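You operate a simulated robot arm through the tools that you are given. There is no shell and no other tool.

You are at the controls of a simulated two-armed robot. One attempt, no reset.

## Task
Move the lamp plug to the table strip's other socket and light the lamp.
Fine: strip off before the plug moves, on again after; drop nothing.

Only the result counts: the job must be done as asked and must still hold three seconds after the hand-in. Knocking over, shifting, dropping, spilling or breaking anything else fails it.

## Robot
Two 7-joint arms with two-finger parallel grippers on one trunk that stands fixed in place. Base frame: the origin is at the foot of the trunk, x ahead of it, y to its left, z up. Readings come in cm, rad, newtons and seconds.
The left shoulder is at [8, 13.1, 94.7], the right one opposite. With the tool pointing down near the work surface each hand reaches from about 38 to 84 cm from the base axis, measured 20 degrees to its own side. Payload 1.57 kg a hand.
Tool frame (each hand has its own): the origin (TCP) lies between the finger pads and is the grasp point; the fingertips stand 3 cm ahead of it; z points along the fingers, y is the line along which they close. Largest opening 11 cm; finger width 2.4, thickness 1.2; the body of the gripper, 4.8 by 11.2 cm, starts 7.8 cm behind the TCP.
Orientation is that of the tool frame in the base frame, as [roll, pitch, yaw] about the fixed x, y, z axes, in that order (R = Rz(yaw) Ry(pitch) Rx(roll)). With the fingers straight down and closing along the base's y, the tool's x points along the base's -x, its y along +y and its z along -z.

## Interface
- The arms move only by the tool step_arm. It takes "left_moves", "right_moves" or both (then of equal length, played together; a hand with none holds still); each is a list that holds one entry, the list of rows, each a list of 7 numbers: the closure in counts, from 0 (fully open) to 255 (shut), then the shift along the tool's x, y, z in units of 150 mm (1.0 is 150 mm), then the turn, a rotation vector about the tool's x, y, z in units of 180 degrees (1.0 is 180 degrees). In form: [[[fingers, tx, ty, tz, wx, wy, wz], ...]]. A call has 1 to 20 rows; each row is the pose to reach, as a shift and turn from the pose commanded when the call began, along the tool's axes at that moment. A call with a number of a shift or a turn outside -1 to 1 is refused whole. Each row takes 0.2 s and may step no farther than 5 cm and 0.15 rad from the row before; otherwise, or with a gripper value out of range, the whole call is refused. A pose out of reach is approached as far as the arm can. The call stops where the force on the tool passes 40 N (or 10 N more than at its start, if that is more) or the arm is blocked; 0.2 s more then pass. The fingers move at their own pace (about 10.8 cm/s each) and stop on an object; they squeeze with about 25 N. The grip force told is the motor's: it shows also when the fingers shut on nothing. Time passes only in rows, and 0.2 s behind the last, so rows that repeat a pose let the fingers close. It gives the time, the measured TCP pose, the force on the tool (base axes), the opening and the grip force at its end, in the units of the frame above (readings bear some noise), with the torque about the TCP (base axes, N m) and any sound that the robot's microphone picked up, and new pictures: "pictures" is both (left out), scene, wrist or none (wrist: the cameras of the hands that moved).
- Cameras (640 x 400 px; columns grow to the right, rows downward): "scene" is now at [-5.3, -1.73, 142.12]; the picture's right is [-0.20, -0.98, 0.00], its down [-0.54, 0.11, -0.84] and it looks along [0.82, -0.17, -0.55] (base axes); focal length 361 px, centre (320, 200). "left" rides on the left gripper at [7, -1.6, -14.1] in its tool frame; the picture's right is [0.23, 0.97, 0.00], its down [-0.86, 0.20, -0.48] and it looks along [-0.47, 0.11, 0.88] (tool axes); focal length 222 px, centre (320, 200). "right" rides on the right gripper at [7, 1.6, -14.1] in its tool frame; the picture's right is [-0.23, 0.97, 0.00], its down [-0.86, -0.20, -0.48] and it looks along [-0.47, -0.11, 0.88] (tool axes); focal length 222 px, centre (320, 200). There is no depth. A picture from a camera that has moved, and an enlarged one, comes with that camera's place and axes in the base frame and with its lens.
- head_to(pan, tilt): turns the head with the scene camera to pan (to the left, within 1.902 rad either way) and tilt (down, from -0.506 to 1.204), counted from straight ahead of the robot. It gives what a move gives, and a new picture of the scene camera.
- enlarge(camera, box): a new picture of the part [left, top, right, bottom] of that camera's present view, enlarged. It takes no simulated time.
- hand_in(): hands the job in; it is judged then, once.

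Places have to be worked out from the pictures, the camera data and where the tool is seen. Open the grippers and draw the arms clear of the work before you hand the job in, unless the task says otherwise.

The tools are called after ">>>" by a JSON object that holds its "fn" and its "kwargs". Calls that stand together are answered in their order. step_arm: Moves the arms, as the interface text tells. Its arguments: {"type":"object","properties":{"left_moves":{"type":"array"},"right_moves":{"type":"array"},"pictures":{"type":"string","enum":["both","scene","wrist","none"]}},"required":[]} The other tools are called the same way: head_to (pan, tilt) turns the head that bears the scene camera; enlarge (camera, box) takes an enlarged picture of a part of a camera's view; hand_in () hands the job in.

At the start:

```text
t: 0.0
left_eef_pos: [71.0, 13.24, 101.38]
left_orientation: [3.141, 0.002, 3.141]
left_force: [0.2, -0.3, 0.2]
left_ft_torque: [-0.02, 0.02, 0.02]
left_grip_width: 11.01
left_grasp_force: 0.1
right_eef_pos: [54.73, -41.39, 99.28]
right_orientation: [-3.141, 0.0, -3.141]
right_force: [-0.3, -0.3, 0.1]
right_ft_torque: [0.0, -0.01, -0.01]
right_grip_width: 11.04
right_grasp_force: 0.0
head pan, tilt (commanded): [-0.201, 0.579]
```

scene: 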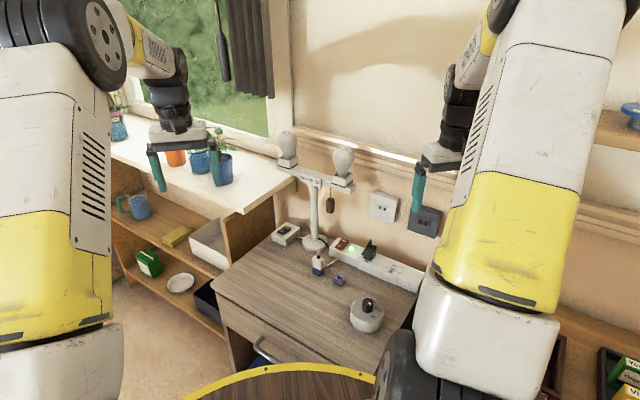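
right: 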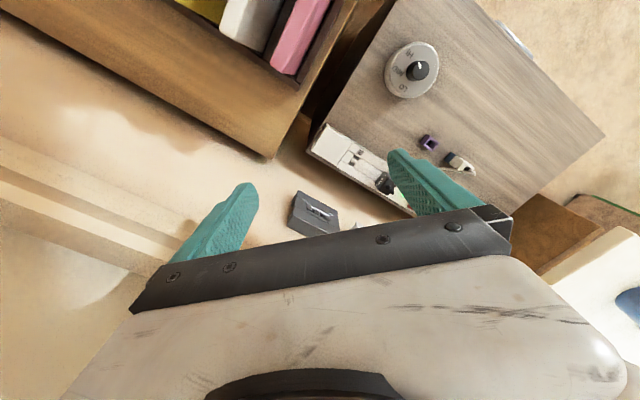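
left: 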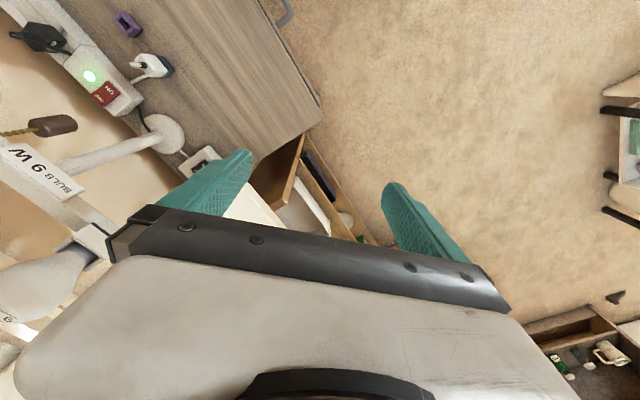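

I start by looking closely at the strip, the plug and the lamp before moving anything.

>>> {"fn": "enlarge", "kwargs": {"camera": "scene", "box": [260, 210, 440, 330]}}

>>> {"fn": "enlarge", "kwargs": {"camera": "scene", "box": [250, 110, 450, 250]}}

>>> {"fn": "enlarge", "kwargs": {"camera": "right", "box": [280, 20, 520, 220]}}

>>> {"fn": "enlarge", "kwargs": {"camera": "left", "box": [0, 0, 240, 200]}}

```text
3.33 times, centred on (350, 270) of scene
camera zoom: at [-5.3, -1.73, 142.12], right [-0.2, -0.98, 0.0], down [-0.54, 0.11, -0.84], along [0.82, -0.17, -0.55], focal length 1204 px, centre (220, -33)
```

zoom: 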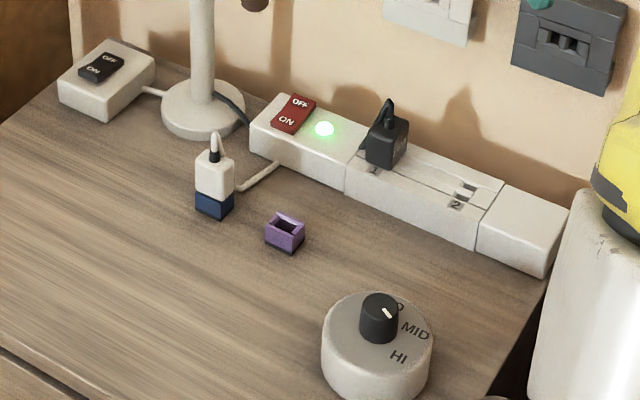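

```text
2.86 times, centred on (350, 180) of scene
camera zoom: at [-5.3, -1.73, 142.12], right [-0.2, -0.98, 0.0], down [-0.54, 0.11, -0.84], along [0.82, -0.17, -0.55], focal length 1032 px, centre (234, 257)
```

zoom: 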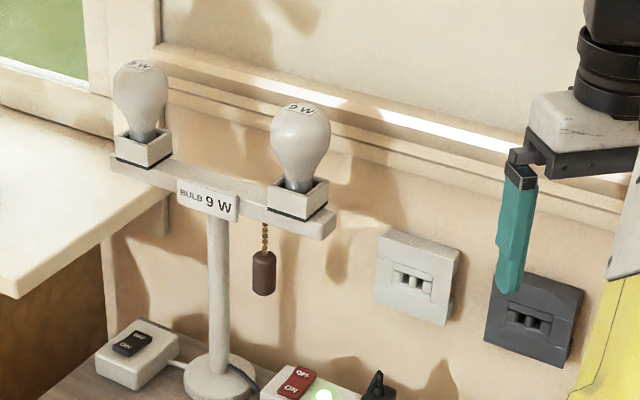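

```text
2.00 times, centred on (400, 120) of right
camera zoom: at [47.75, -39.91, 113.31], right [0.23, 0.97, 0.0], down [0.86, -0.2, 0.48], along [0.47, -0.11, -0.88], focal length 444 px, centre (160, 360)
```

zoom: 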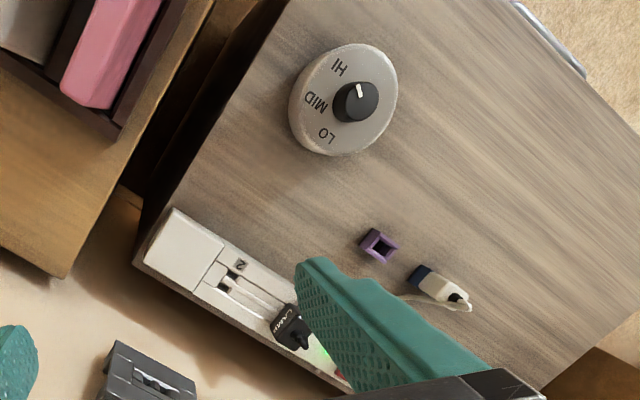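

```text
2.00 times, centred on (120, 100) of left
camera zoom: at [64.04, 11.6, 115.34], right [-0.23, 0.97, 0.0], down [0.86, 0.2, 0.48], along [0.47, 0.11, -0.88], focal length 444 px, centre (720, 400)
```

zoom: 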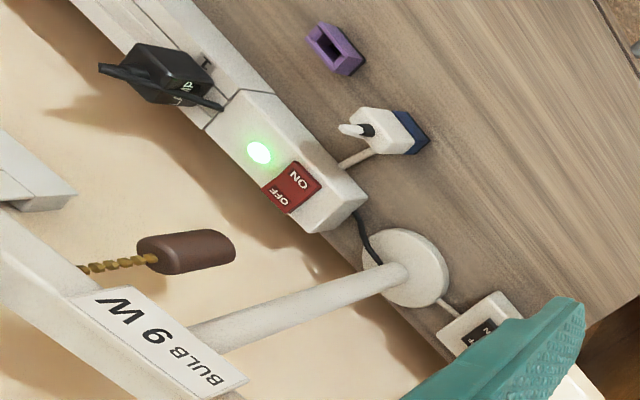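

The strip lies at about 45 degrees: rocker near (75, -25, 72), socket 1 with the plug near (68, -31), socket 2 near (63, -36). A bulb hangs over the rocker, so I bring the right hand in tilted from the table side and look closer first.

>>> {"fn": "step_arm", "kwargs": {"right_moves": [[[0, -0.036, 0.12, 0.1025, 0.011, -0.0263, 0.0303], [0, -0.072, 0.24, 0.205, 0.0221, -0.0526, 0.0607], [0, -0.108, 0.36, 0.3075, 0.0331, -0.0788, 0.091], [0, -0.144, 0.48, 0.41, 0.0442, -0.1051, 0.1214], [0, -0.18, 0.6, 0.5125, 0.0552, -0.1314, 0.1517], [0, -0.215, 0.72, 0.615, 0.0662, -0.1577, 0.182], [0, -0.251, 0.84, 0.7175, 0.0773, -0.1839, 0.2124], [0, -0.287, 0.96, 0.82, 0.0883, -0.2102, 0.2427]]], "pictures": "both"}}

```text
t: 1.8
left_eef_pos: [71.1, 13.16, 101.38]
left_orientation: [3.142, 0.0, 3.141]
left_force: [-0.3, 0.4, -0.3]
left_ft_torque: [0.02, 0.01, -0.05]
left_grip_width: 11.0
left_grasp_force: 0.1
right_eef_pos: [59.17, -27.19, 87.01]
right_orientation: [3.139, 0.701, 2.341]
right_force: [0.1, 0.2, -0.2]
right_ft_torque: [0.01, -0.01, 0.04]
right_grip_width: 10.99
right_grasp_force: 0.0
head pan, tilt (commanded): [-0.201, 0.579]
camera scene: at [-5.32, -1.77, 142.12], right [-0.2, -0.98, 0.0], down [-0.54, 0.11, -0.84], along [0.82, -0.17, -0.55], focal length 361 px, centre (320, 200)
camera right: at [50.27, -15.82, 93.15], right [0.82, 0.56, 0.15], down [0.1, -0.39, 0.92], along [0.57, -0.74, -0.37], focal length 222 px, centre (320, 200)
```

scene: 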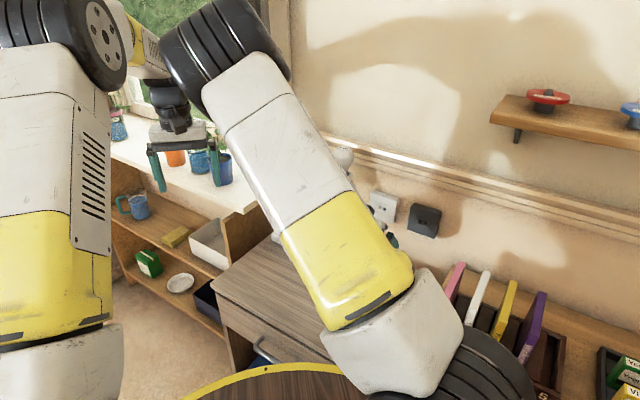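
right: 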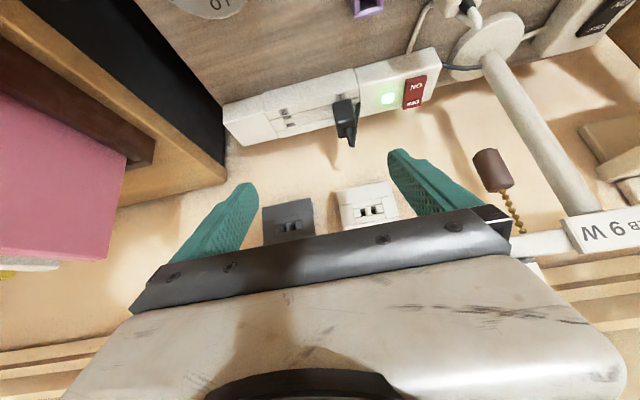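

The tilted pose is reached; the wrist picture is upside-down but shows the strip well. I enlarge it to read the rocker, sockets and lamp switch.

>>> {"fn": "enlarge", "kwargs": {"camera": "right", "box": [210, 30, 450, 180]}}

>>> {"fn": "enlarge", "kwargs": {"camera": "right", "box": [400, 0, 640, 150]}}

>>> {"fn": "enlarge", "kwargs": {"camera": "left", "box": [0, 0, 130, 100]}}

```text
2.67 times, centred on (330, 105) of right
camera zoom: at [50.27, -15.82, 93.15], right [0.82, 0.56, 0.15], down [0.1, -0.39, 0.92], along [0.57, -0.74, -0.37], focal length 592 px, centre (293, 453)
```

zoom: 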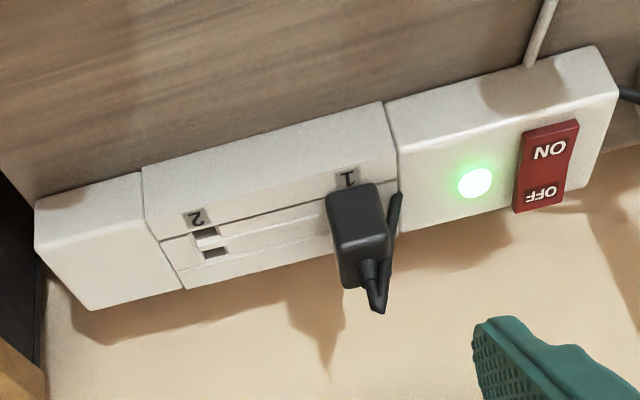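

```text
2.67 times, centred on (520, 75) of right
camera zoom: at [50.27, -15.82, 93.15], right [0.82, 0.56, 0.15], down [0.1, -0.39, 0.92], along [0.57, -0.74, -0.37], focal length 592 px, centre (-213, 533)
```

zoom: 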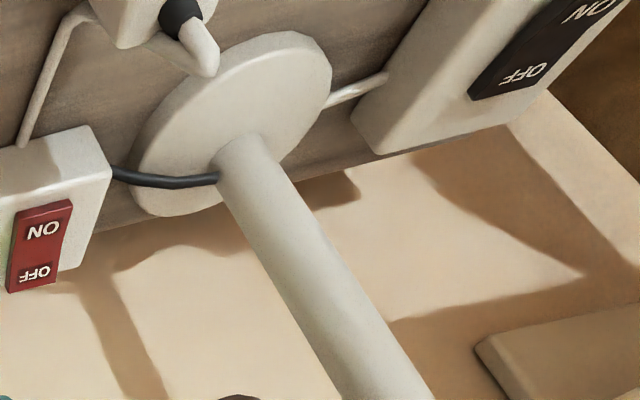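

```text
4.00 times, centred on (65, 50) of left
camera zoom: at [64.03, 11.54, 115.34], right [-0.23, 0.97, 0.0], down [0.86, 0.2, 0.48], along [0.47, 0.11, -0.88], focal length 888 px, centre (1340, 800)
```

zoom: 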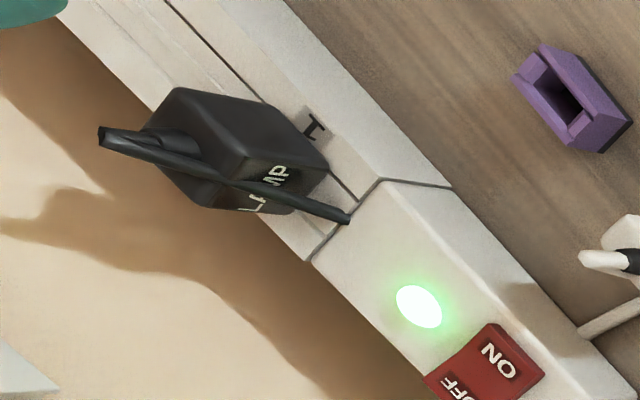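

I see a line or groove between socket 2 and the plug, so I zoom in further to make out whether there is a sliding shutter there.

>>> {"fn": "enlarge", "kwargs": {"camera": "right", "box": [255, 80, 375, 155]}}

>>> {"fn": "enlarge", "kwargs": {"camera": "right", "box": [270, 95, 330, 132]}}

>>> {"fn": "enlarge", "kwargs": {"camera": "right", "box": [380, 60, 460, 120]}}

```text
5.33 times, centred on (315, 118) of right
camera zoom: at [50.27, -15.82, 93.15], right [0.82, 0.56, 0.15], down [0.1, -0.39, 0.92], along [0.57, -0.74, -0.37], focal length 1185 px, centre (347, 640)
```

zoom: 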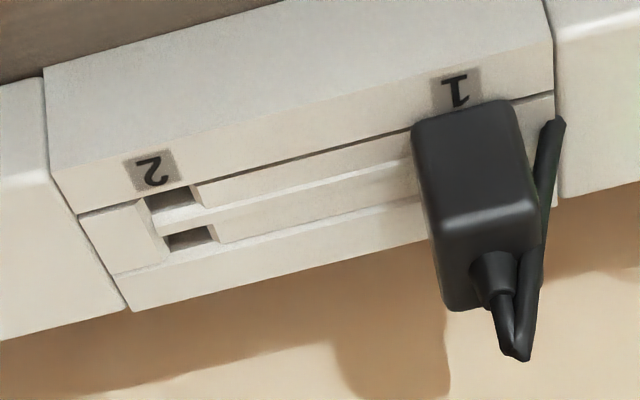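

```text
10.67 times, centred on (300, 114) of right
camera zoom: at [50.27, -15.82, 93.15], right [0.82, 0.56, 0.15], down [0.1, -0.39, 0.92], along [0.57, -0.74, -0.37], focal length 2369 px, centre (533, 1123)
```

zoom: 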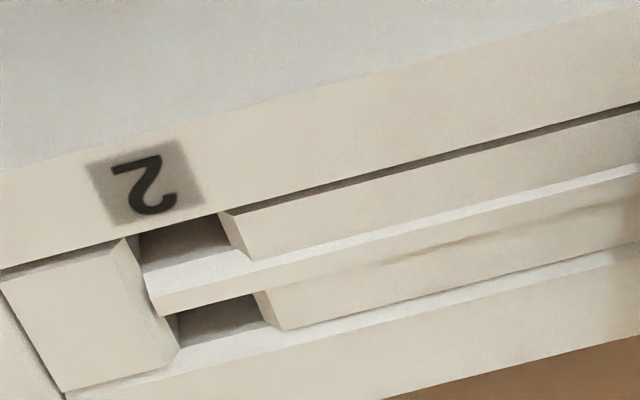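

```text
6.67 times, centred on (420, 90) of right
camera zoom: at [50.27, -15.82, 93.15], right [0.82, 0.56, 0.15], down [0.1, -0.39, 0.92], along [0.57, -0.74, -0.37], focal length 1481 px, centre (-347, 933)
```

zoom: 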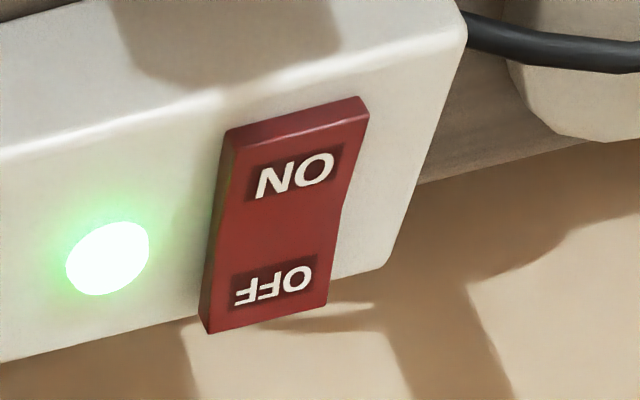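

No shutter: socket 2 simply has two open holes across the strip. The plug body is about 2.5 cm wide with top near z=74.5, and the rocker's OFF half is on the wall side. I shut the fingers and move to a stand-off on the table side of the rocker.

>>> {"fn": "step_arm", "kwargs": {"right_moves": [[[255, 0.0205, 0.142, 0.0847, 0, 0, 0], [255, 0.041, 0.284, 0.169, 0, 0, 0], [255, 0.0614, 0.4265, 0.254, 0, 0, 0], [255, 0.0818, 0.569, 0.339, 0, 0, 0], [255, 0.1023, 0.711, 0.423, 0, 0, 0], [255, 0.1227, 0.853, 0.508, 0, 0, 0]]], "pictures": "both"}}

```text
t: 3.2
left_eef_pos: [71.01, 13.3, 101.32]
left_orientation: [-3.142, -0.002, -3.14]
left_force: [-0.4, -0.1, -0.1]
left_ft_torque: [-0.01, -0.06, 0.02]
left_grip_width: 11.04
left_grasp_force: 0.1
right_eef_pos: [70.58, -20.62, 79.89]
right_orientation: [3.139, 0.698, 2.344]
right_force: [-0.2, 1.2, -0.4]
right_ft_torque: [0.04, 0.02, -0.05]
right_grip_width: 0.0
right_grasp_force: 21.8
head pan, tilt (commanded): [-0.201, 0.579]
camera scene: at [-5.32, -1.73, 142.12], right [-0.2, -0.98, 0.0], down [-0.54, 0.11, -0.84], along [0.82, -0.17, -0.55], focal length 361 px, centre (320, 200)
camera right: at [61.61, -9.22, 86.12], right [0.82, 0.56, 0.15], down [0.1, -0.39, 0.92], along [0.57, -0.73, -0.37], focal length 222 px, centre (320, 200)
```

scene: 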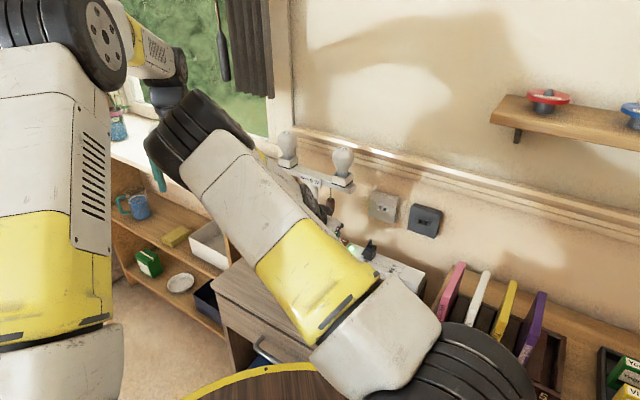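
right: 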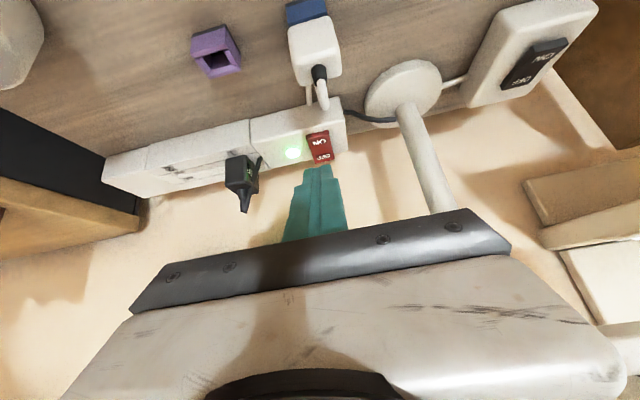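

The right hand is at the stand-off with fingers shut, and the rocker sits just ahead of the tips. I zoom in to check the fingertip shape and the alignment with the rocker's OFF half.

>>> {"fn": "enlarge", "kwargs": {"camera": "right", "box": [230, 90, 430, 215]}}

>>> {"fn": "enlarge", "kwargs": {"camera": "left", "box": [0, 0, 240, 150]}}

>>> {"fn": "enlarge", "kwargs": {"camera": "scene", "box": [120, 60, 440, 260]}}

```text
3.20 times, centred on (330, 152) of right
camera zoom: at [61.61, -9.22, 86.12], right [0.82, 0.56, 0.15], down [0.1, -0.39, 0.92], along [0.57, -0.73, -0.37], focal length 711 px, centre (288, 352)
```

zoom: 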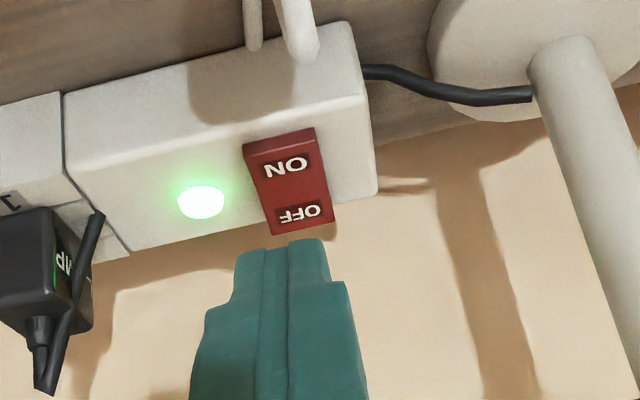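

```text
2.67 times, centred on (120, 75) of left
camera zoom: at [64.03, 11.59, 115.34], right [-0.23, 0.97, 0.0], down [0.86, 0.2, 0.48], along [0.47, 0.11, -0.88], focal length 592 px, centre (853, 533)
```

zoom: 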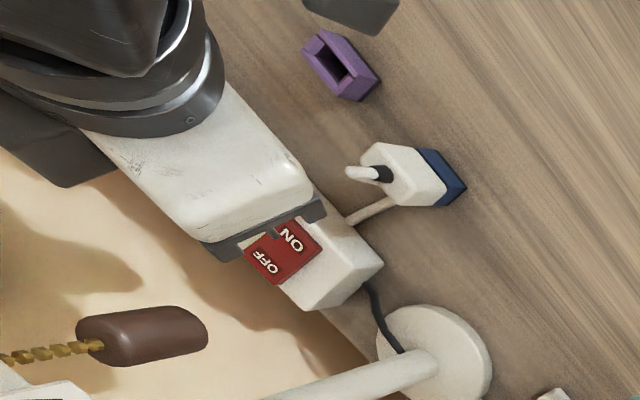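

```text
2.00 times, centred on (280, 160) of scene
camera zoom: at [-5.32, -1.73, 142.12], right [-0.2, -0.98, 0.0], down [-0.54, 0.11, -0.84], along [0.82, -0.17, -0.55], focal length 722 px, centre (400, 280)
```

zoom: 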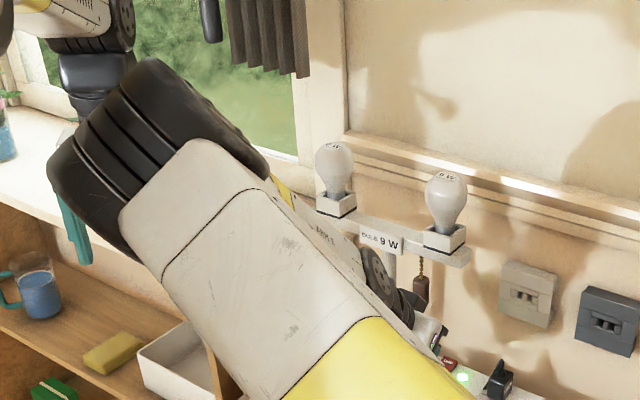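

The rocker's OFF end is at about (76.5, -26.4, 72.1), and the fingertip matches its predicted place. I advance to hover roughly 1.5 cm above the OFF half.

>>> {"fn": "step_arm", "kwargs": {"right_moves": [[[255, -0.0455, 0.0038, 0.112, 0, 0, 0], [255, -0.091, 0.0077, 0.224, 0, 0, 0], [255, -0.1365, 0.0115, 0.336, 0, 0, 0], [255, -0.182, 0.0153, 0.4478, 0, 0, 0], [255, -0.182, 0.0153, 0.4478, 0, 0, 0]]], "pictures": "both"}}

>>> {"fn": "enlarge", "kwargs": {"camera": "right", "box": [230, 90, 430, 215]}}

>>> {"fn": "enlarge", "kwargs": {"camera": "left", "box": [0, 0, 240, 150]}}

```text
t: 4.4
left_eef_pos: [70.94, 13.15, 101.39]
left_orientation: [-3.141, 0.0, 3.141]
left_force: [0.5, -0.1, -0.7]
left_ft_torque: [-0.03, 0.0, 0.0]
left_grip_width: 10.98
left_grasp_force: 0.0
right_eef_pos: [75.25, -25.02, 76.52]
right_orientation: [-3.141, 0.697, 2.347]
right_force: [-0.6, 0.4, 0.3]
right_ft_torque: [-0.01, 0.0, -0.01]
right_grip_width: 0.0
right_grasp_force: 21.2
head pan, tilt (commanded): [-0.201, 0.579]
camera scene: at [-5.3, -1.72, 142.12], right [-0.2, -0.98, 0.0], down [-0.54, 0.11, -0.84], along [0.82, -0.17, -0.55], focal length 361 px, centre (320, 200)
camera right: at [66.32, -13.71, 82.77], right [0.82, 0.56, 0.15], down [0.1, -0.39, 0.92], along [0.57, -0.73, -0.37], focal length 222 px, centre (320, 200)
```

scene: 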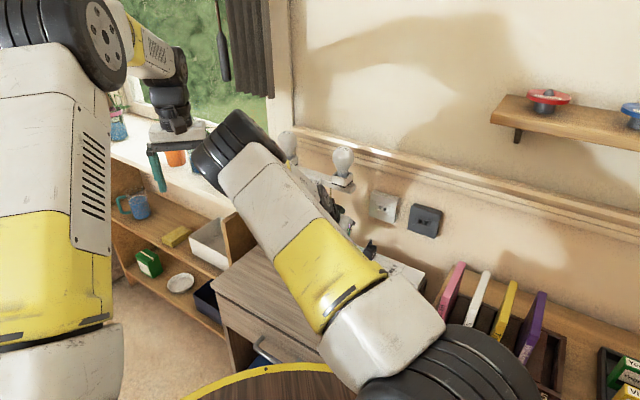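
right: 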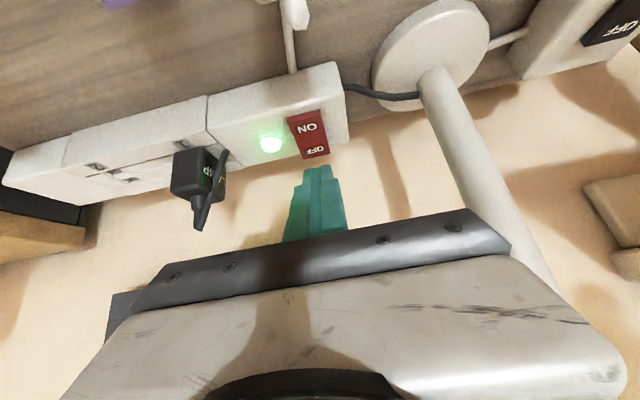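

```text
3.20 times, centred on (330, 152) of right
camera zoom: at [66.32, -13.71, 82.77], right [0.82, 0.56, 0.15], down [0.1, -0.39, 0.92], along [0.57, -0.73, -0.37], focal length 711 px, centre (288, 352)
```

zoom: 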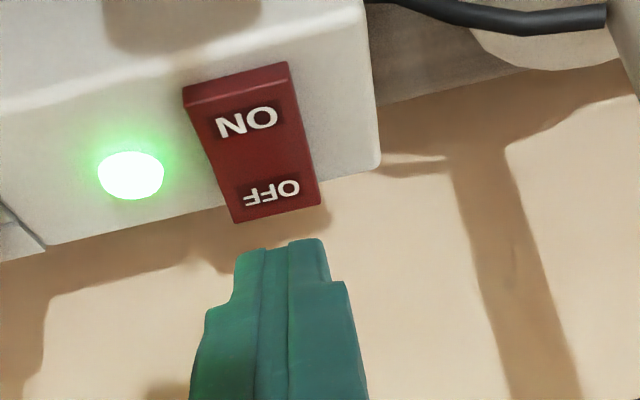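

```text
2.67 times, centred on (120, 75) of left
camera zoom: at [64.04, 11.61, 115.33], right [-0.23, 0.97, 0.0], down [0.86, 0.2, 0.48], along [0.47, 0.11, -0.88], focal length 592 px, centre (853, 533)
```

zoom: 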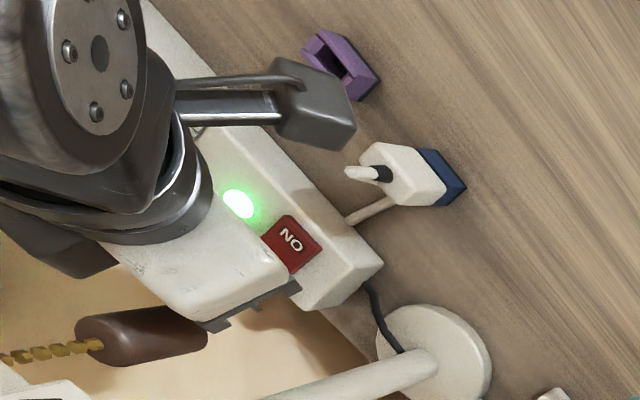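

The fingertip is lined up over the OFF half. I now press straight down in small steps (force guard active) and watch the green lamp and the microphone.

>>> {"fn": "step_arm", "kwargs": {"right_moves": [[[255, 0.0214, 0, 0.0255, 0, 0, 0], [255, 0.0428, 0, 0.0511, 0, 0, 0], [255, 0.06, 0, 0.0715, 0, 0, 0], [255, 0.0728, 0, 0.0868, 0, 0, 0], [255, 0.0814, 0, 0.097, 0, 0, 0], [255, 0.09, 0, 0.1072, 0, 0, 0]]], "pictures": "wrist"}}

>>> {"fn": "enlarge", "kwargs": {"camera": "right", "box": [230, 90, 430, 215]}}

>>> {"fn": "enlarge", "kwargs": {"camera": "left", "box": [0, 0, 240, 150]}}

```text
t: 5.7
left_eef_pos: [70.96, 13.46, 101.34]
left_orientation: [3.141, 0.001, 3.141]
left_force: [-0.5, -0.1, 0.6]
left_ft_torque: [-0.02, 0.01, -0.02]
left_grip_width: 10.98
left_grasp_force: 0.1
right_eef_pos: [75.4, -25.1, 75.08]
right_orientation: [3.135, 0.707, 2.343]
right_force: [-1.9, 0.4, 7.2]
right_ft_torque: [-0.03, 0.07, 0.02]
right_grip_width: 0.02
right_grasp_force: 21.2
head pan, tilt (commanded): [-0.201, 0.579]
stopped in row 6 (right hand): the force on the tool passed its limit at 43 N (the readings are from after the stop); the commanded pose is now the measured one
camera right: at [66.54, -13.68, 81.28], right [0.82, 0.56, 0.15], down [0.09, -0.39, 0.92], along [0.57, -0.73, -0.37], focal length 222 px, centre (320, 200)
```

right: 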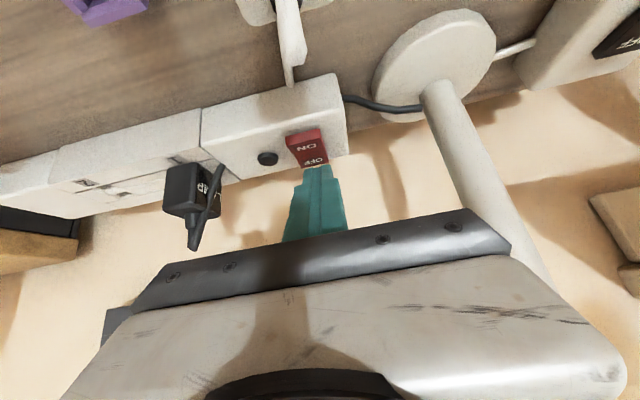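

```text
3.20 times, centred on (330, 152) of right
camera zoom: at [66.54, -13.68, 81.28], right [0.82, 0.56, 0.15], down [0.09, -0.39, 0.92], along [0.57, -0.73, -0.37], focal length 711 px, centre (288, 352)
```

zoom: 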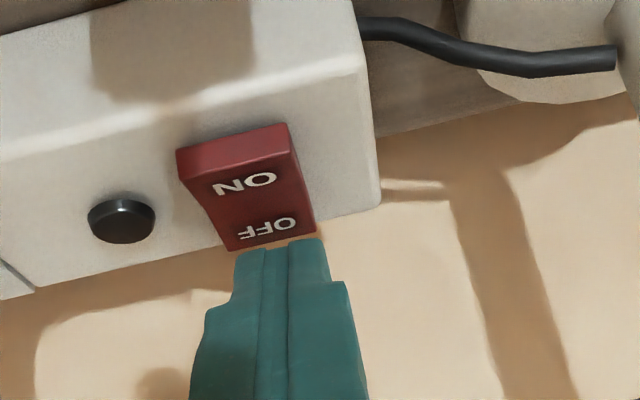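

```text
2.67 times, centred on (120, 75) of left
camera zoom: at [64.0, 11.62, 115.33], right [-0.23, 0.97, 0.0], down [0.86, 0.2, 0.48], along [0.47, 0.11, -0.88], focal length 592 px, centre (853, 533)
```

zoom: 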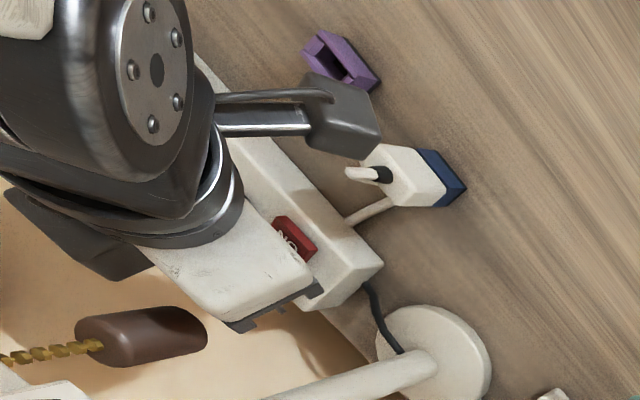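

The green light went out, so the strip is off. I back the fingers up and out, then go to a pre-grasp point in front of the plug with the fingers part open.

>>> {"fn": "step_arm", "kwargs": {"right_moves": [[[255, -0.0433, 0, -0.0507, 0, 0, 0], [255, -0.042, 0, -0.2066, 0, 0, 0], [255, -0.041, 0, -0.3625, 0, 0, 0], [255, -0.0398, 0, -0.5184, 0, 0, 0], [130, -0.0056, -0.157, -0.524, 0, 0, 0], [130, 0.0287, -0.314, -0.5297, 0, 0, 0], [130, 0.063, -0.471, -0.535, 0, 0, 0], [130, 0.0972, -0.628, -0.541, 0, 0, 0], [130, 0.0972, -0.628, -0.541, 0, 0, 0]]], "pictures": "both"}}

>>> {"fn": "enlarge", "kwargs": {"camera": "right", "box": [200, 70, 440, 220]}}

>>> {"fn": "enlarge", "kwargs": {"camera": "left", "box": [0, 0, 240, 150]}}

```text
t: 7.7
left_eef_pos: [71.09, 13.42, 101.25]
left_orientation: [3.141, 0.0, 3.141]
left_force: [0.8, 0.1, 0.2]
left_ft_torque: [-0.02, -0.04, 0.02]
left_grip_width: 10.99
left_grasp_force: 0.1
right_eef_pos: [64.21, -27.21, 80.08]
right_orientation: [3.136, 0.706, 2.344]
right_force: [-0.2, 0.5, -0.2]
right_ft_torque: [-0.01, 0.03, 0.0]
right_grip_width: 5.41
right_grasp_force: 0.0
head pan, tilt (commanded): [-0.201, 0.579]
camera scene: at [-5.3, -1.72, 142.12], right [-0.2, -0.98, 0.0], down [-0.54, 0.11, -0.84], along [0.82, -0.17, -0.55], focal length 361 px, centre (320, 200)
camera right: at [55.17, -15.89, 86.37], right [0.82, 0.56, 0.15], down [0.09, -0.39, 0.92], along [0.57, -0.73, -0.37], focal length 222 px, centre (320, 200)
```

scene: 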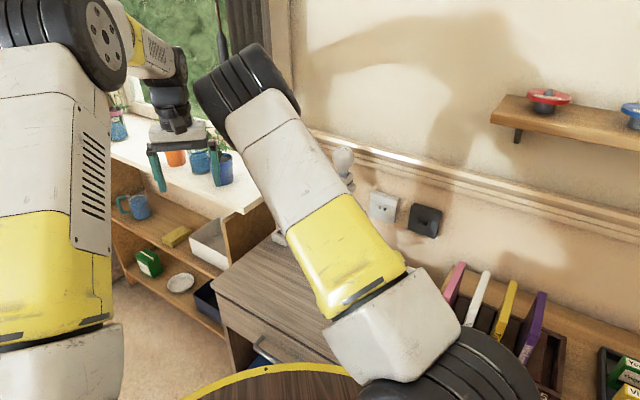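
right: 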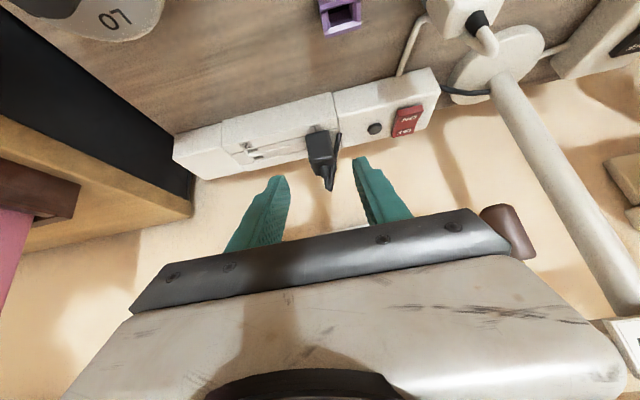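

```text
2.67 times, centred on (320, 145) of right
camera zoom: at [55.17, -15.89, 86.37], right [0.82, 0.56, 0.15], down [0.09, -0.39, 0.92], along [0.57, -0.73, -0.37], focal length 592 px, centre (320, 347)
```

zoom: 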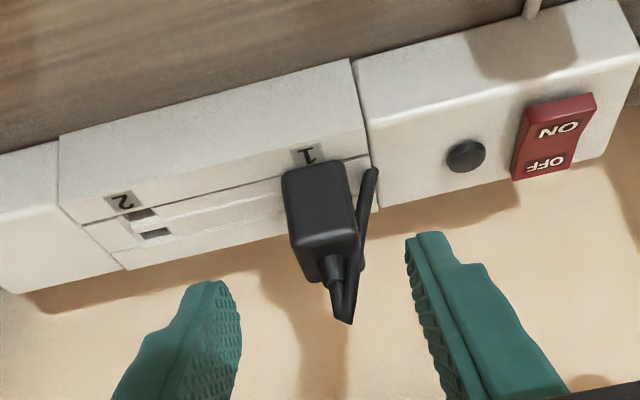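

```text
2.67 times, centred on (120, 75) of left
camera zoom: at [64.04, 11.61, 115.33], right [-0.23, 0.97, 0.0], down [0.86, 0.2, 0.48], along [0.47, 0.11, -0.88], focal length 592 px, centre (853, 533)
```

zoom: 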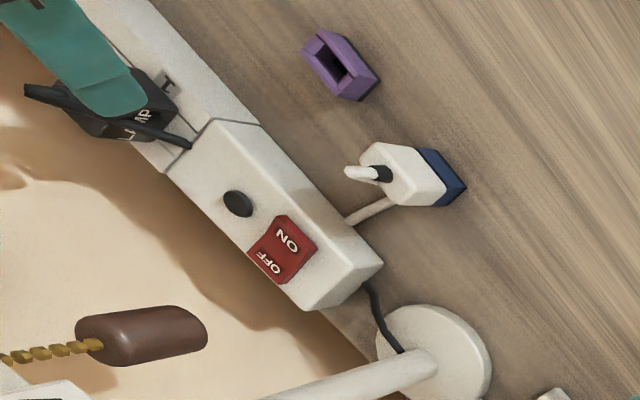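

The rocker shows OFF, the strip has not shifted, and the plug centre works out at about (68.3, -31.35), centred between the fingers. I advance along the tool axis to straddle the plug, not closing yet.

>>> {"fn": "step_arm", "kwargs": {"right_moves": [[[130, -0.0015, 0.0007, 0.1134, 0, 0, 0], [130, -0.003, 0.0014, 0.2268, 0, 0, 0], [130, -0.0045, 0.002, 0.34, 0, 0, 0], [130, -0.005, 0.0024, 0.4, 0, 0, 0], [130, -0.006, 0.0027, 0.4536, 0, 0, 0], [130, -0.006, 0.0027, 0.4536, 0, 0, 0]]], "pictures": "wrist"}}

>>> {"fn": "enlarge", "kwargs": {"camera": "right", "box": [200, 70, 440, 220]}}

>>> {"fn": "enlarge", "kwargs": {"camera": "left", "box": [0, 0, 240, 150]}}

```text
t: 9.1
left_eef_pos: [71.09, 13.27, 101.25]
left_orientation: [3.141, -0.001, 3.141]
left_force: [0.0, 0.1, -0.7]
left_ft_torque: [-0.02, -0.02, 0.0]
left_grip_width: 10.99
left_grasp_force: 0.0
right_eef_pos: [67.42, -30.29, 75.03]
right_orientation: [3.137, 0.705, 2.344]
right_force: [0.4, -0.5, 0.2]
right_ft_torque: [-0.02, 0.0, 0.01]
right_grip_width: 5.4
right_grasp_force: 0.0
head pan, tilt (commanded): [-0.201, 0.579]
camera right: at [58.4, -18.95, 81.21], right [0.82, 0.56, 0.15], down [0.09, -0.39, 0.92], along [0.57, -0.73, -0.37], focal length 222 px, centre (320, 200)
```

right: 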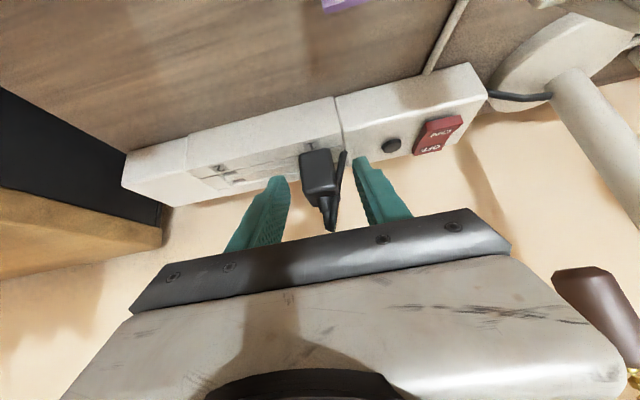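

```text
2.67 times, centred on (320, 145) of right
camera zoom: at [58.4, -18.95, 81.21], right [0.82, 0.56, 0.15], down [0.09, -0.39, 0.92], along [0.57, -0.73, -0.37], focal length 592 px, centre (320, 347)
```

zoom: 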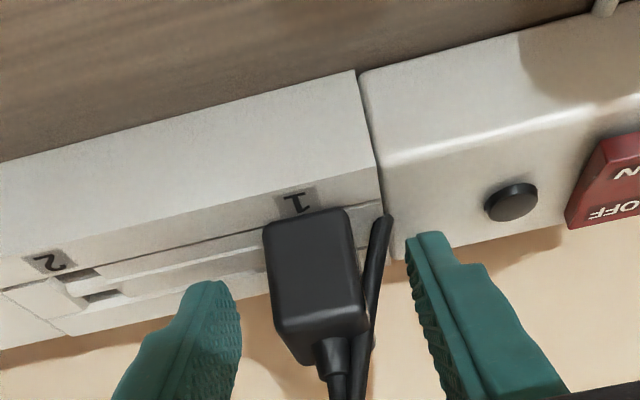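

```text
2.67 times, centred on (120, 75) of left
camera zoom: at [64.04, 11.6, 115.33], right [-0.23, 0.97, 0.0], down [0.86, 0.2, 0.48], along [0.47, 0.11, -0.88], focal length 592 px, centre (853, 533)
```

zoom: 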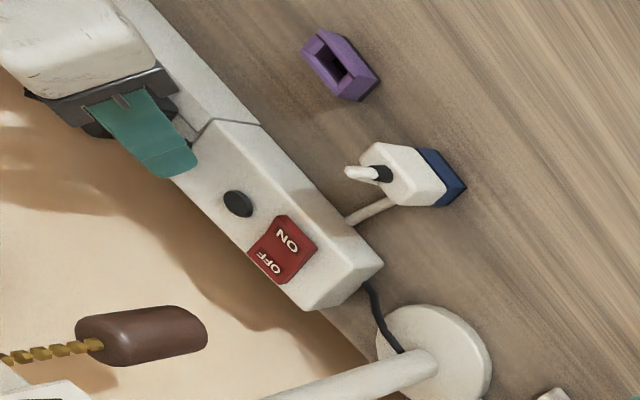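

The plug sits midway between the two fingers with no contact force. I close the fingers on it now.

>>> {"fn": "step_arm", "kwargs": {"right_moves": [[[170, 0, 0, 0, 0, 0, 0], [185, 0, 0, 0, 0, 0, 0], [255, 0, 0, 0, 0, 0, 0], [255, 0, 0, 0, 0, 0, 0], [255, 0, 0, 0, 0, 0, 0]]], "pictures": "wrist"}}

>>> {"fn": "enlarge", "kwargs": {"camera": "right", "box": [200, 70, 440, 220]}}

>>> {"fn": "enlarge", "kwargs": {"camera": "left", "box": [0, 0, 240, 150]}}

```text
t: 10.3
left_eef_pos: [71.03, 13.25, 101.36]
left_orientation: [3.141, 0.002, 3.141]
left_force: [0.7, 0.6, 0.9]
left_ft_torque: [0.02, -0.03, -0.02]
left_grip_width: 11.0
left_grasp_force: 0.0
right_eef_pos: [67.39, -30.41, 75.13]
right_orientation: [3.136, 0.706, 2.344]
right_force: [0.8, 0.4, 1.1]
right_ft_torque: [-0.02, -0.02, -0.02]
right_grip_width: 2.53
right_grasp_force: 25.0
head pan, tilt (commanded): [-0.201, 0.579]
camera right: at [58.41, -18.94, 81.23], right [0.82, 0.56, 0.15], down [0.09, -0.39, 0.92], along [0.57, -0.73, -0.37], focal length 222 px, centre (320, 200)
```

right: 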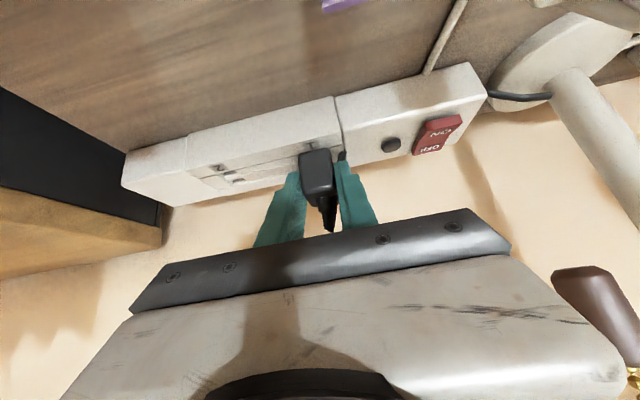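

```text
2.67 times, centred on (320, 145) of right
camera zoom: at [58.41, -18.94, 81.23], right [0.82, 0.56, 0.15], down [0.09, -0.39, 0.92], along [0.57, -0.73, -0.37], focal length 592 px, centre (320, 347)
```

zoom: 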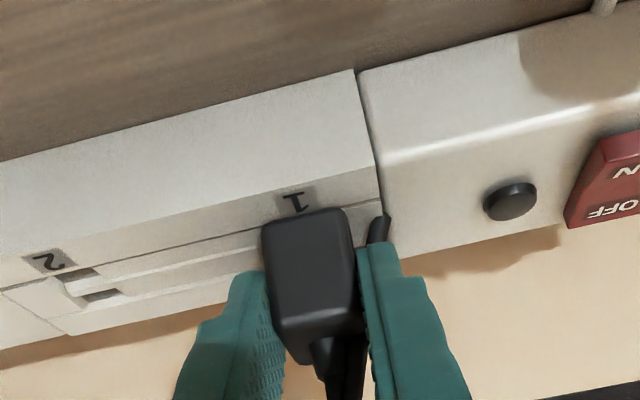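

```text
2.67 times, centred on (120, 75) of left
camera zoom: at [64.04, 11.61, 115.33], right [-0.23, 0.97, 0.0], down [0.86, 0.2, 0.48], along [0.47, 0.11, -0.88], focal length 592 px, centre (853, 533)
```

zoom: 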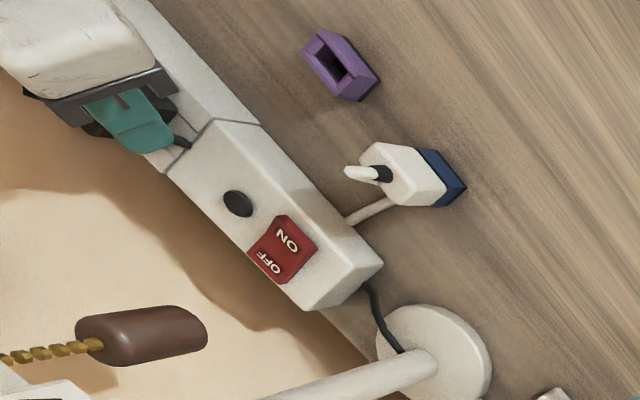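

Gripped at 2.53 cm with 25 N, matching the plug width. I pull straight up slowly for the first 1.5 cm and check the force and whether the strip stays put.

>>> {"fn": "step_arm", "kwargs": {"right_moves": [[[255, -0.0108, 0, -0.0127, 0, 0, 0], [255, -0.0216, 0, -0.0254, 0, 0, 0], [255, -0.0324, 0, -0.038, 0, 0, 0], [255, -0.0433, 0, -0.0507, 0, 0, 0], [255, -0.0541, 0, -0.0634, 0, 0, 0], [255, -0.0649, 0, -0.0761, 0, 0, 0]]], "pictures": "wrist"}}

>>> {"fn": "enlarge", "kwargs": {"camera": "right", "box": [200, 70, 440, 220]}}

>>> {"fn": "enlarge", "kwargs": {"camera": "left", "box": [0, 0, 240, 150]}}

```text
t: 11.7
left_eef_pos: [71.04, 13.33, 101.36]
left_orientation: [-3.141, 0.0, 3.14]
left_force: [-0.5, 0.0, 0.4]
left_ft_torque: [0.02, -0.01, 0.0]
left_grip_width: 11.0
left_grasp_force: 0.1
right_eef_pos: [67.49, -30.33, 76.63]
right_orientation: [3.137, 0.703, 2.341]
right_force: [0.4, 0.8, -0.6]
right_ft_torque: [-0.04, 0.01, 0.01]
right_grip_width: 2.51
right_grasp_force: 25.1
head pan, tilt (commanded): [-0.201, 0.579]
camera right: at [58.53, -18.9, 82.8], right [0.82, 0.56, 0.15], down [0.09, -0.39, 0.92], along [0.57, -0.73, -0.37], focal length 222 px, centre (320, 200)
```

right: 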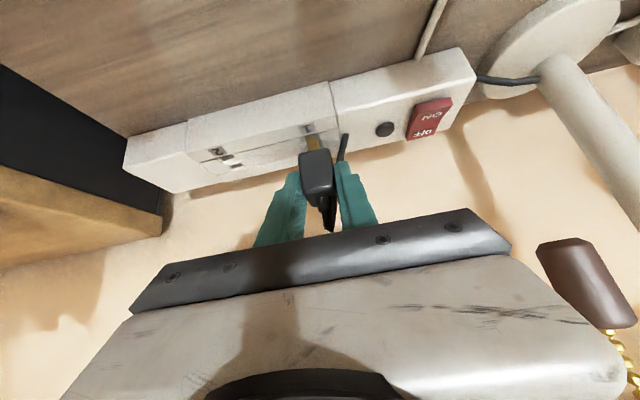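

```text
2.67 times, centred on (320, 145) of right
camera zoom: at [58.53, -18.9, 82.8], right [0.82, 0.56, 0.15], down [0.09, -0.39, 0.92], along [0.57, -0.73, -0.37], focal length 592 px, centre (320, 347)
```

zoom: 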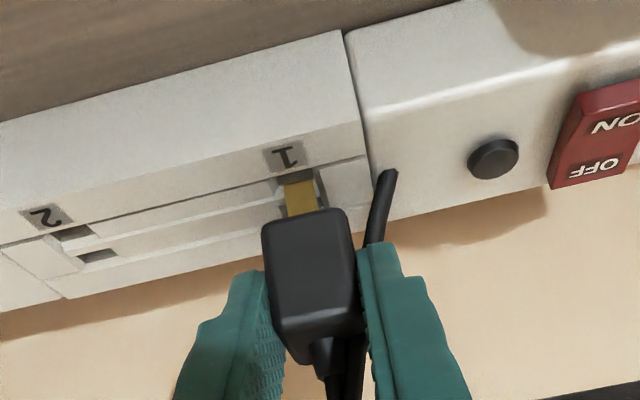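

```text
2.67 times, centred on (120, 75) of left
camera zoom: at [64.04, 11.61, 115.33], right [-0.23, 0.97, 0.0], down [0.86, 0.2, 0.48], along [0.47, 0.11, -0.88], focal length 592 px, centre (853, 533)
```

zoom: 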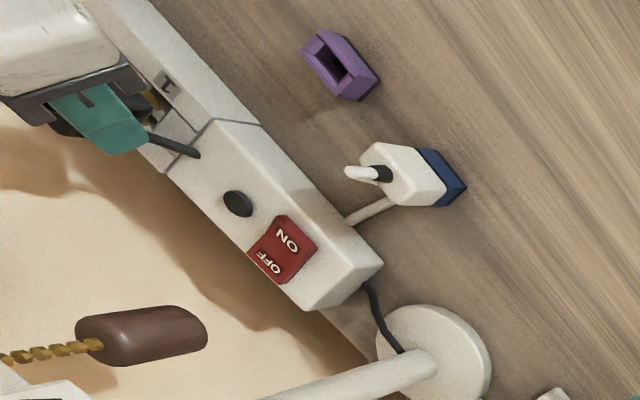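

The pins are sliding out cleanly and the strip has not moved. I keep lifting another 2.5 cm so the pins clear the holes.

>>> {"fn": "step_arm", "kwargs": {"right_moves": [[[255, -0.0216, 0, -0.0254, 0, 0, 0], [255, -0.0433, 0, -0.0507, 0, 0, 0], [255, -0.0649, 0, -0.0761, 0, 0, 0], [255, -0.0865, 0, -0.1015, 0, 0, 0], [255, -0.1081, 0, -0.1268, 0, 0, 0], [255, -0.1081, 0, -0.1268, 0, 0, 0]]], "pictures": "wrist"}}

>>> {"fn": "enlarge", "kwargs": {"camera": "right", "box": [200, 70, 440, 220]}}

>>> {"fn": "enlarge", "kwargs": {"camera": "left", "box": [0, 0, 160, 100]}}

```text
t: 13.1
left_eef_pos: [71.06, 13.2, 101.34]
left_orientation: [3.141, -0.001, -3.141]
left_force: [0.0, -0.4, -0.2]
left_ft_torque: [0.01, 0.03, -0.03]
left_grip_width: 11.0
left_grasp_force: 0.0
right_eef_pos: [67.48, -30.21, 78.96]
right_orientation: [3.135, 0.706, 2.345]
right_force: [-0.1, 0.7, -0.7]
right_ft_torque: [0.02, -0.01, 0.0]
right_grip_width: 2.5
right_grasp_force: 24.8
head pan, tilt (commanded): [-0.201, 0.579]
camera right: at [58.51, -18.87, 85.22], right [0.82, 0.56, 0.15], down [0.09, -0.39, 0.92], along [0.57, -0.73, -0.37], focal length 222 px, centre (320, 200)
```

right: 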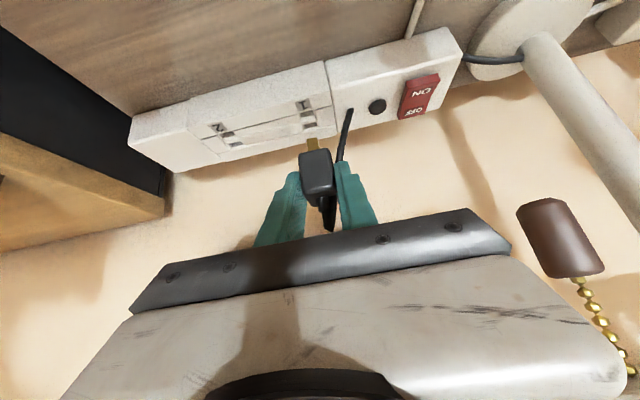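

```text
2.67 times, centred on (320, 145) of right
camera zoom: at [58.51, -18.87, 85.22], right [0.82, 0.56, 0.15], down [0.09, -0.39, 0.92], along [0.57, -0.73, -0.37], focal length 592 px, centre (320, 347)
```

zoom: 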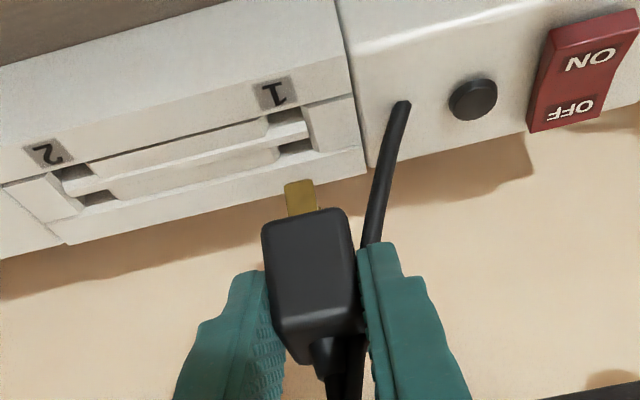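

```text
4.00 times, centred on (80, 50) of left
camera zoom: at [64.04, 11.6, 115.33], right [-0.23, 0.97, 0.0], down [0.86, 0.2, 0.48], along [0.47, 0.11, -0.88], focal length 888 px, centre (1280, 800)
```

zoom: 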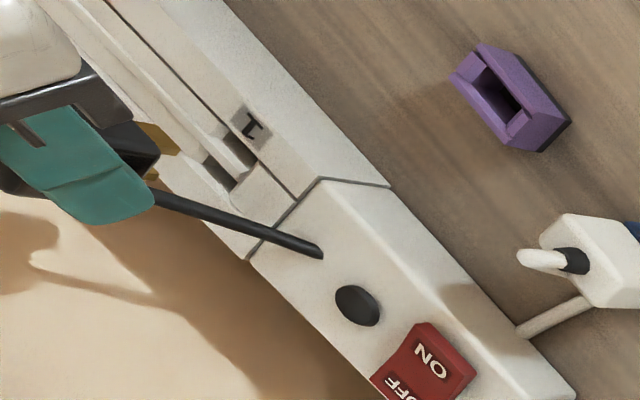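

The plug is free and both sockets are visible. I enlarge both to measure the exact shift from socket 1 to socket 2.

>>> {"fn": "enlarge", "kwargs": {"camera": "right", "box": [205, 90, 333, 170]}}

>>> {"fn": "enlarge", "kwargs": {"camera": "right", "box": [285, 85, 349, 125]}}

>>> {"fn": "enlarge", "kwargs": {"camera": "right", "box": [200, 110, 264, 150]}}

>>> {"fn": "enlarge", "kwargs": {"camera": "right", "box": [288, 122, 352, 162]}}

```text
5.00 times, centred on (269, 130) of right
camera zoom: at [58.51, -18.87, 85.22], right [0.82, 0.56, 0.15], down [0.09, -0.39, 0.92], along [0.57, -0.73, -0.37], focal length 1111 px, centre (575, 550)
```

zoom: 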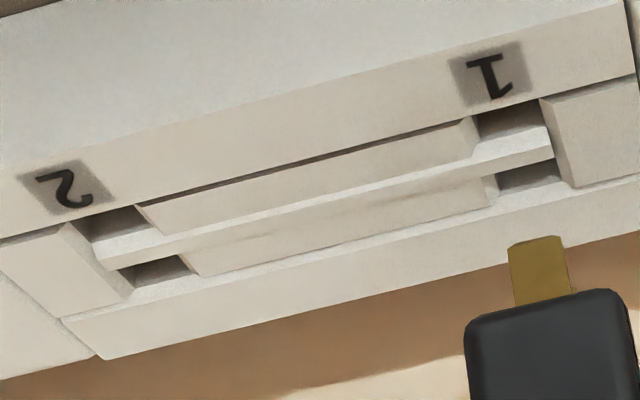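

```text
10.00 times, centred on (317, 105) of right
camera zoom: at [58.51, -18.87, 85.22], right [0.82, 0.56, 0.15], down [0.09, -0.39, 0.92], along [0.57, -0.73, -0.37], focal length 2221 px, centre (350, 1150)
```

zoom: 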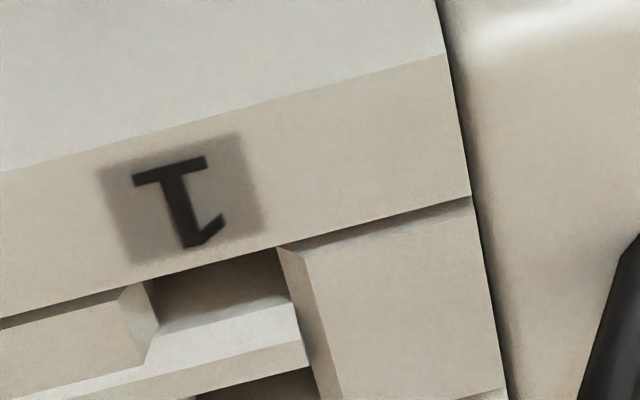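

```text
10.00 times, centred on (232, 130) of right
camera zoom: at [58.51, -18.87, 85.22], right [0.82, 0.56, 0.15], down [0.09, -0.39, 0.92], along [0.57, -0.73, -0.37], focal length 2221 px, centre (1200, 900)
```

zoom: 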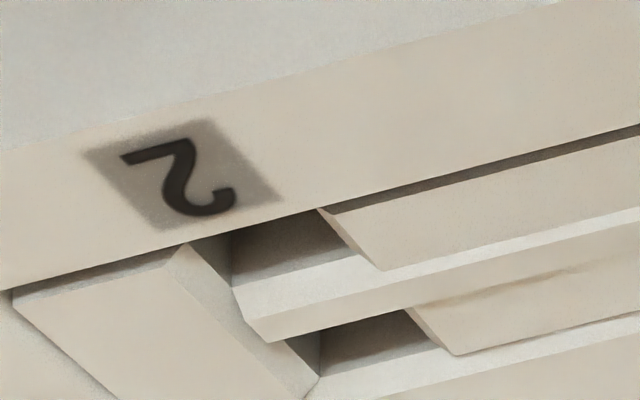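

```text
10.00 times, centred on (320, 142) of right
camera zoom: at [58.51, -18.87, 85.22], right [0.82, 0.56, 0.15], down [0.09, -0.39, 0.92], along [0.57, -0.73, -0.37], focal length 2221 px, centre (320, 780)
```

zoom: 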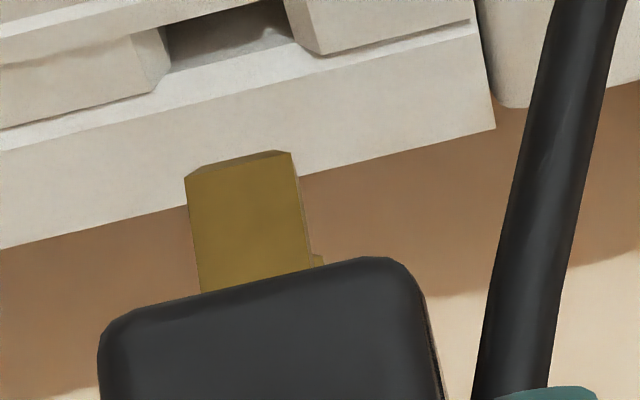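

Socket spacing comes out at 7.5 cm along (-0.707, -0.707). Label 1 now appears at pixel (303.5, 105.0) of the wrist picture, so label 2 should land there after the shift. First I check the scene for arm clearance near the book rack.

>>> {"fn": "enlarge", "kwargs": {"camera": "scene", "box": [0, 0, 640, 400]}}

>>> {"fn": "enlarge", "kwargs": {"camera": "right", "box": [0, 0, 640, 400]}}

```text
1.00 times, centred on (320, 200) of scene (not enlarged: the box is as wide or as high as the picture)
camera zoom: at [-5.3, -1.73, 142.12], right [-0.2, -0.98, 0.0], down [-0.54, 0.11, -0.84], along [0.82, -0.17, -0.55], focal length 361 px, centre (320, 200)
```

zoom: 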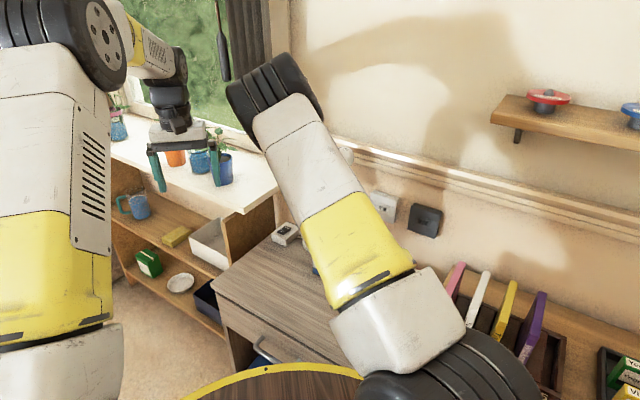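

```text
1.00 times, centred on (320, 200) of right (not enlarged: the box is as wide or as high as the picture)
camera zoom: at [58.51, -18.87, 85.22], right [0.82, 0.56, 0.15], down [0.09, -0.39, 0.92], along [0.57, -0.73, -0.37], focal length 222 px, centre (320, 200)
```

zoom: 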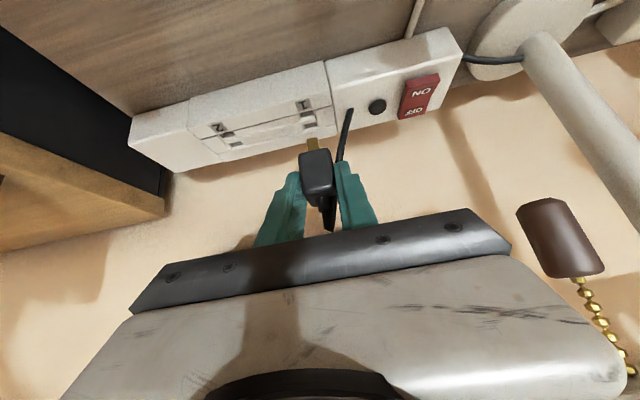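

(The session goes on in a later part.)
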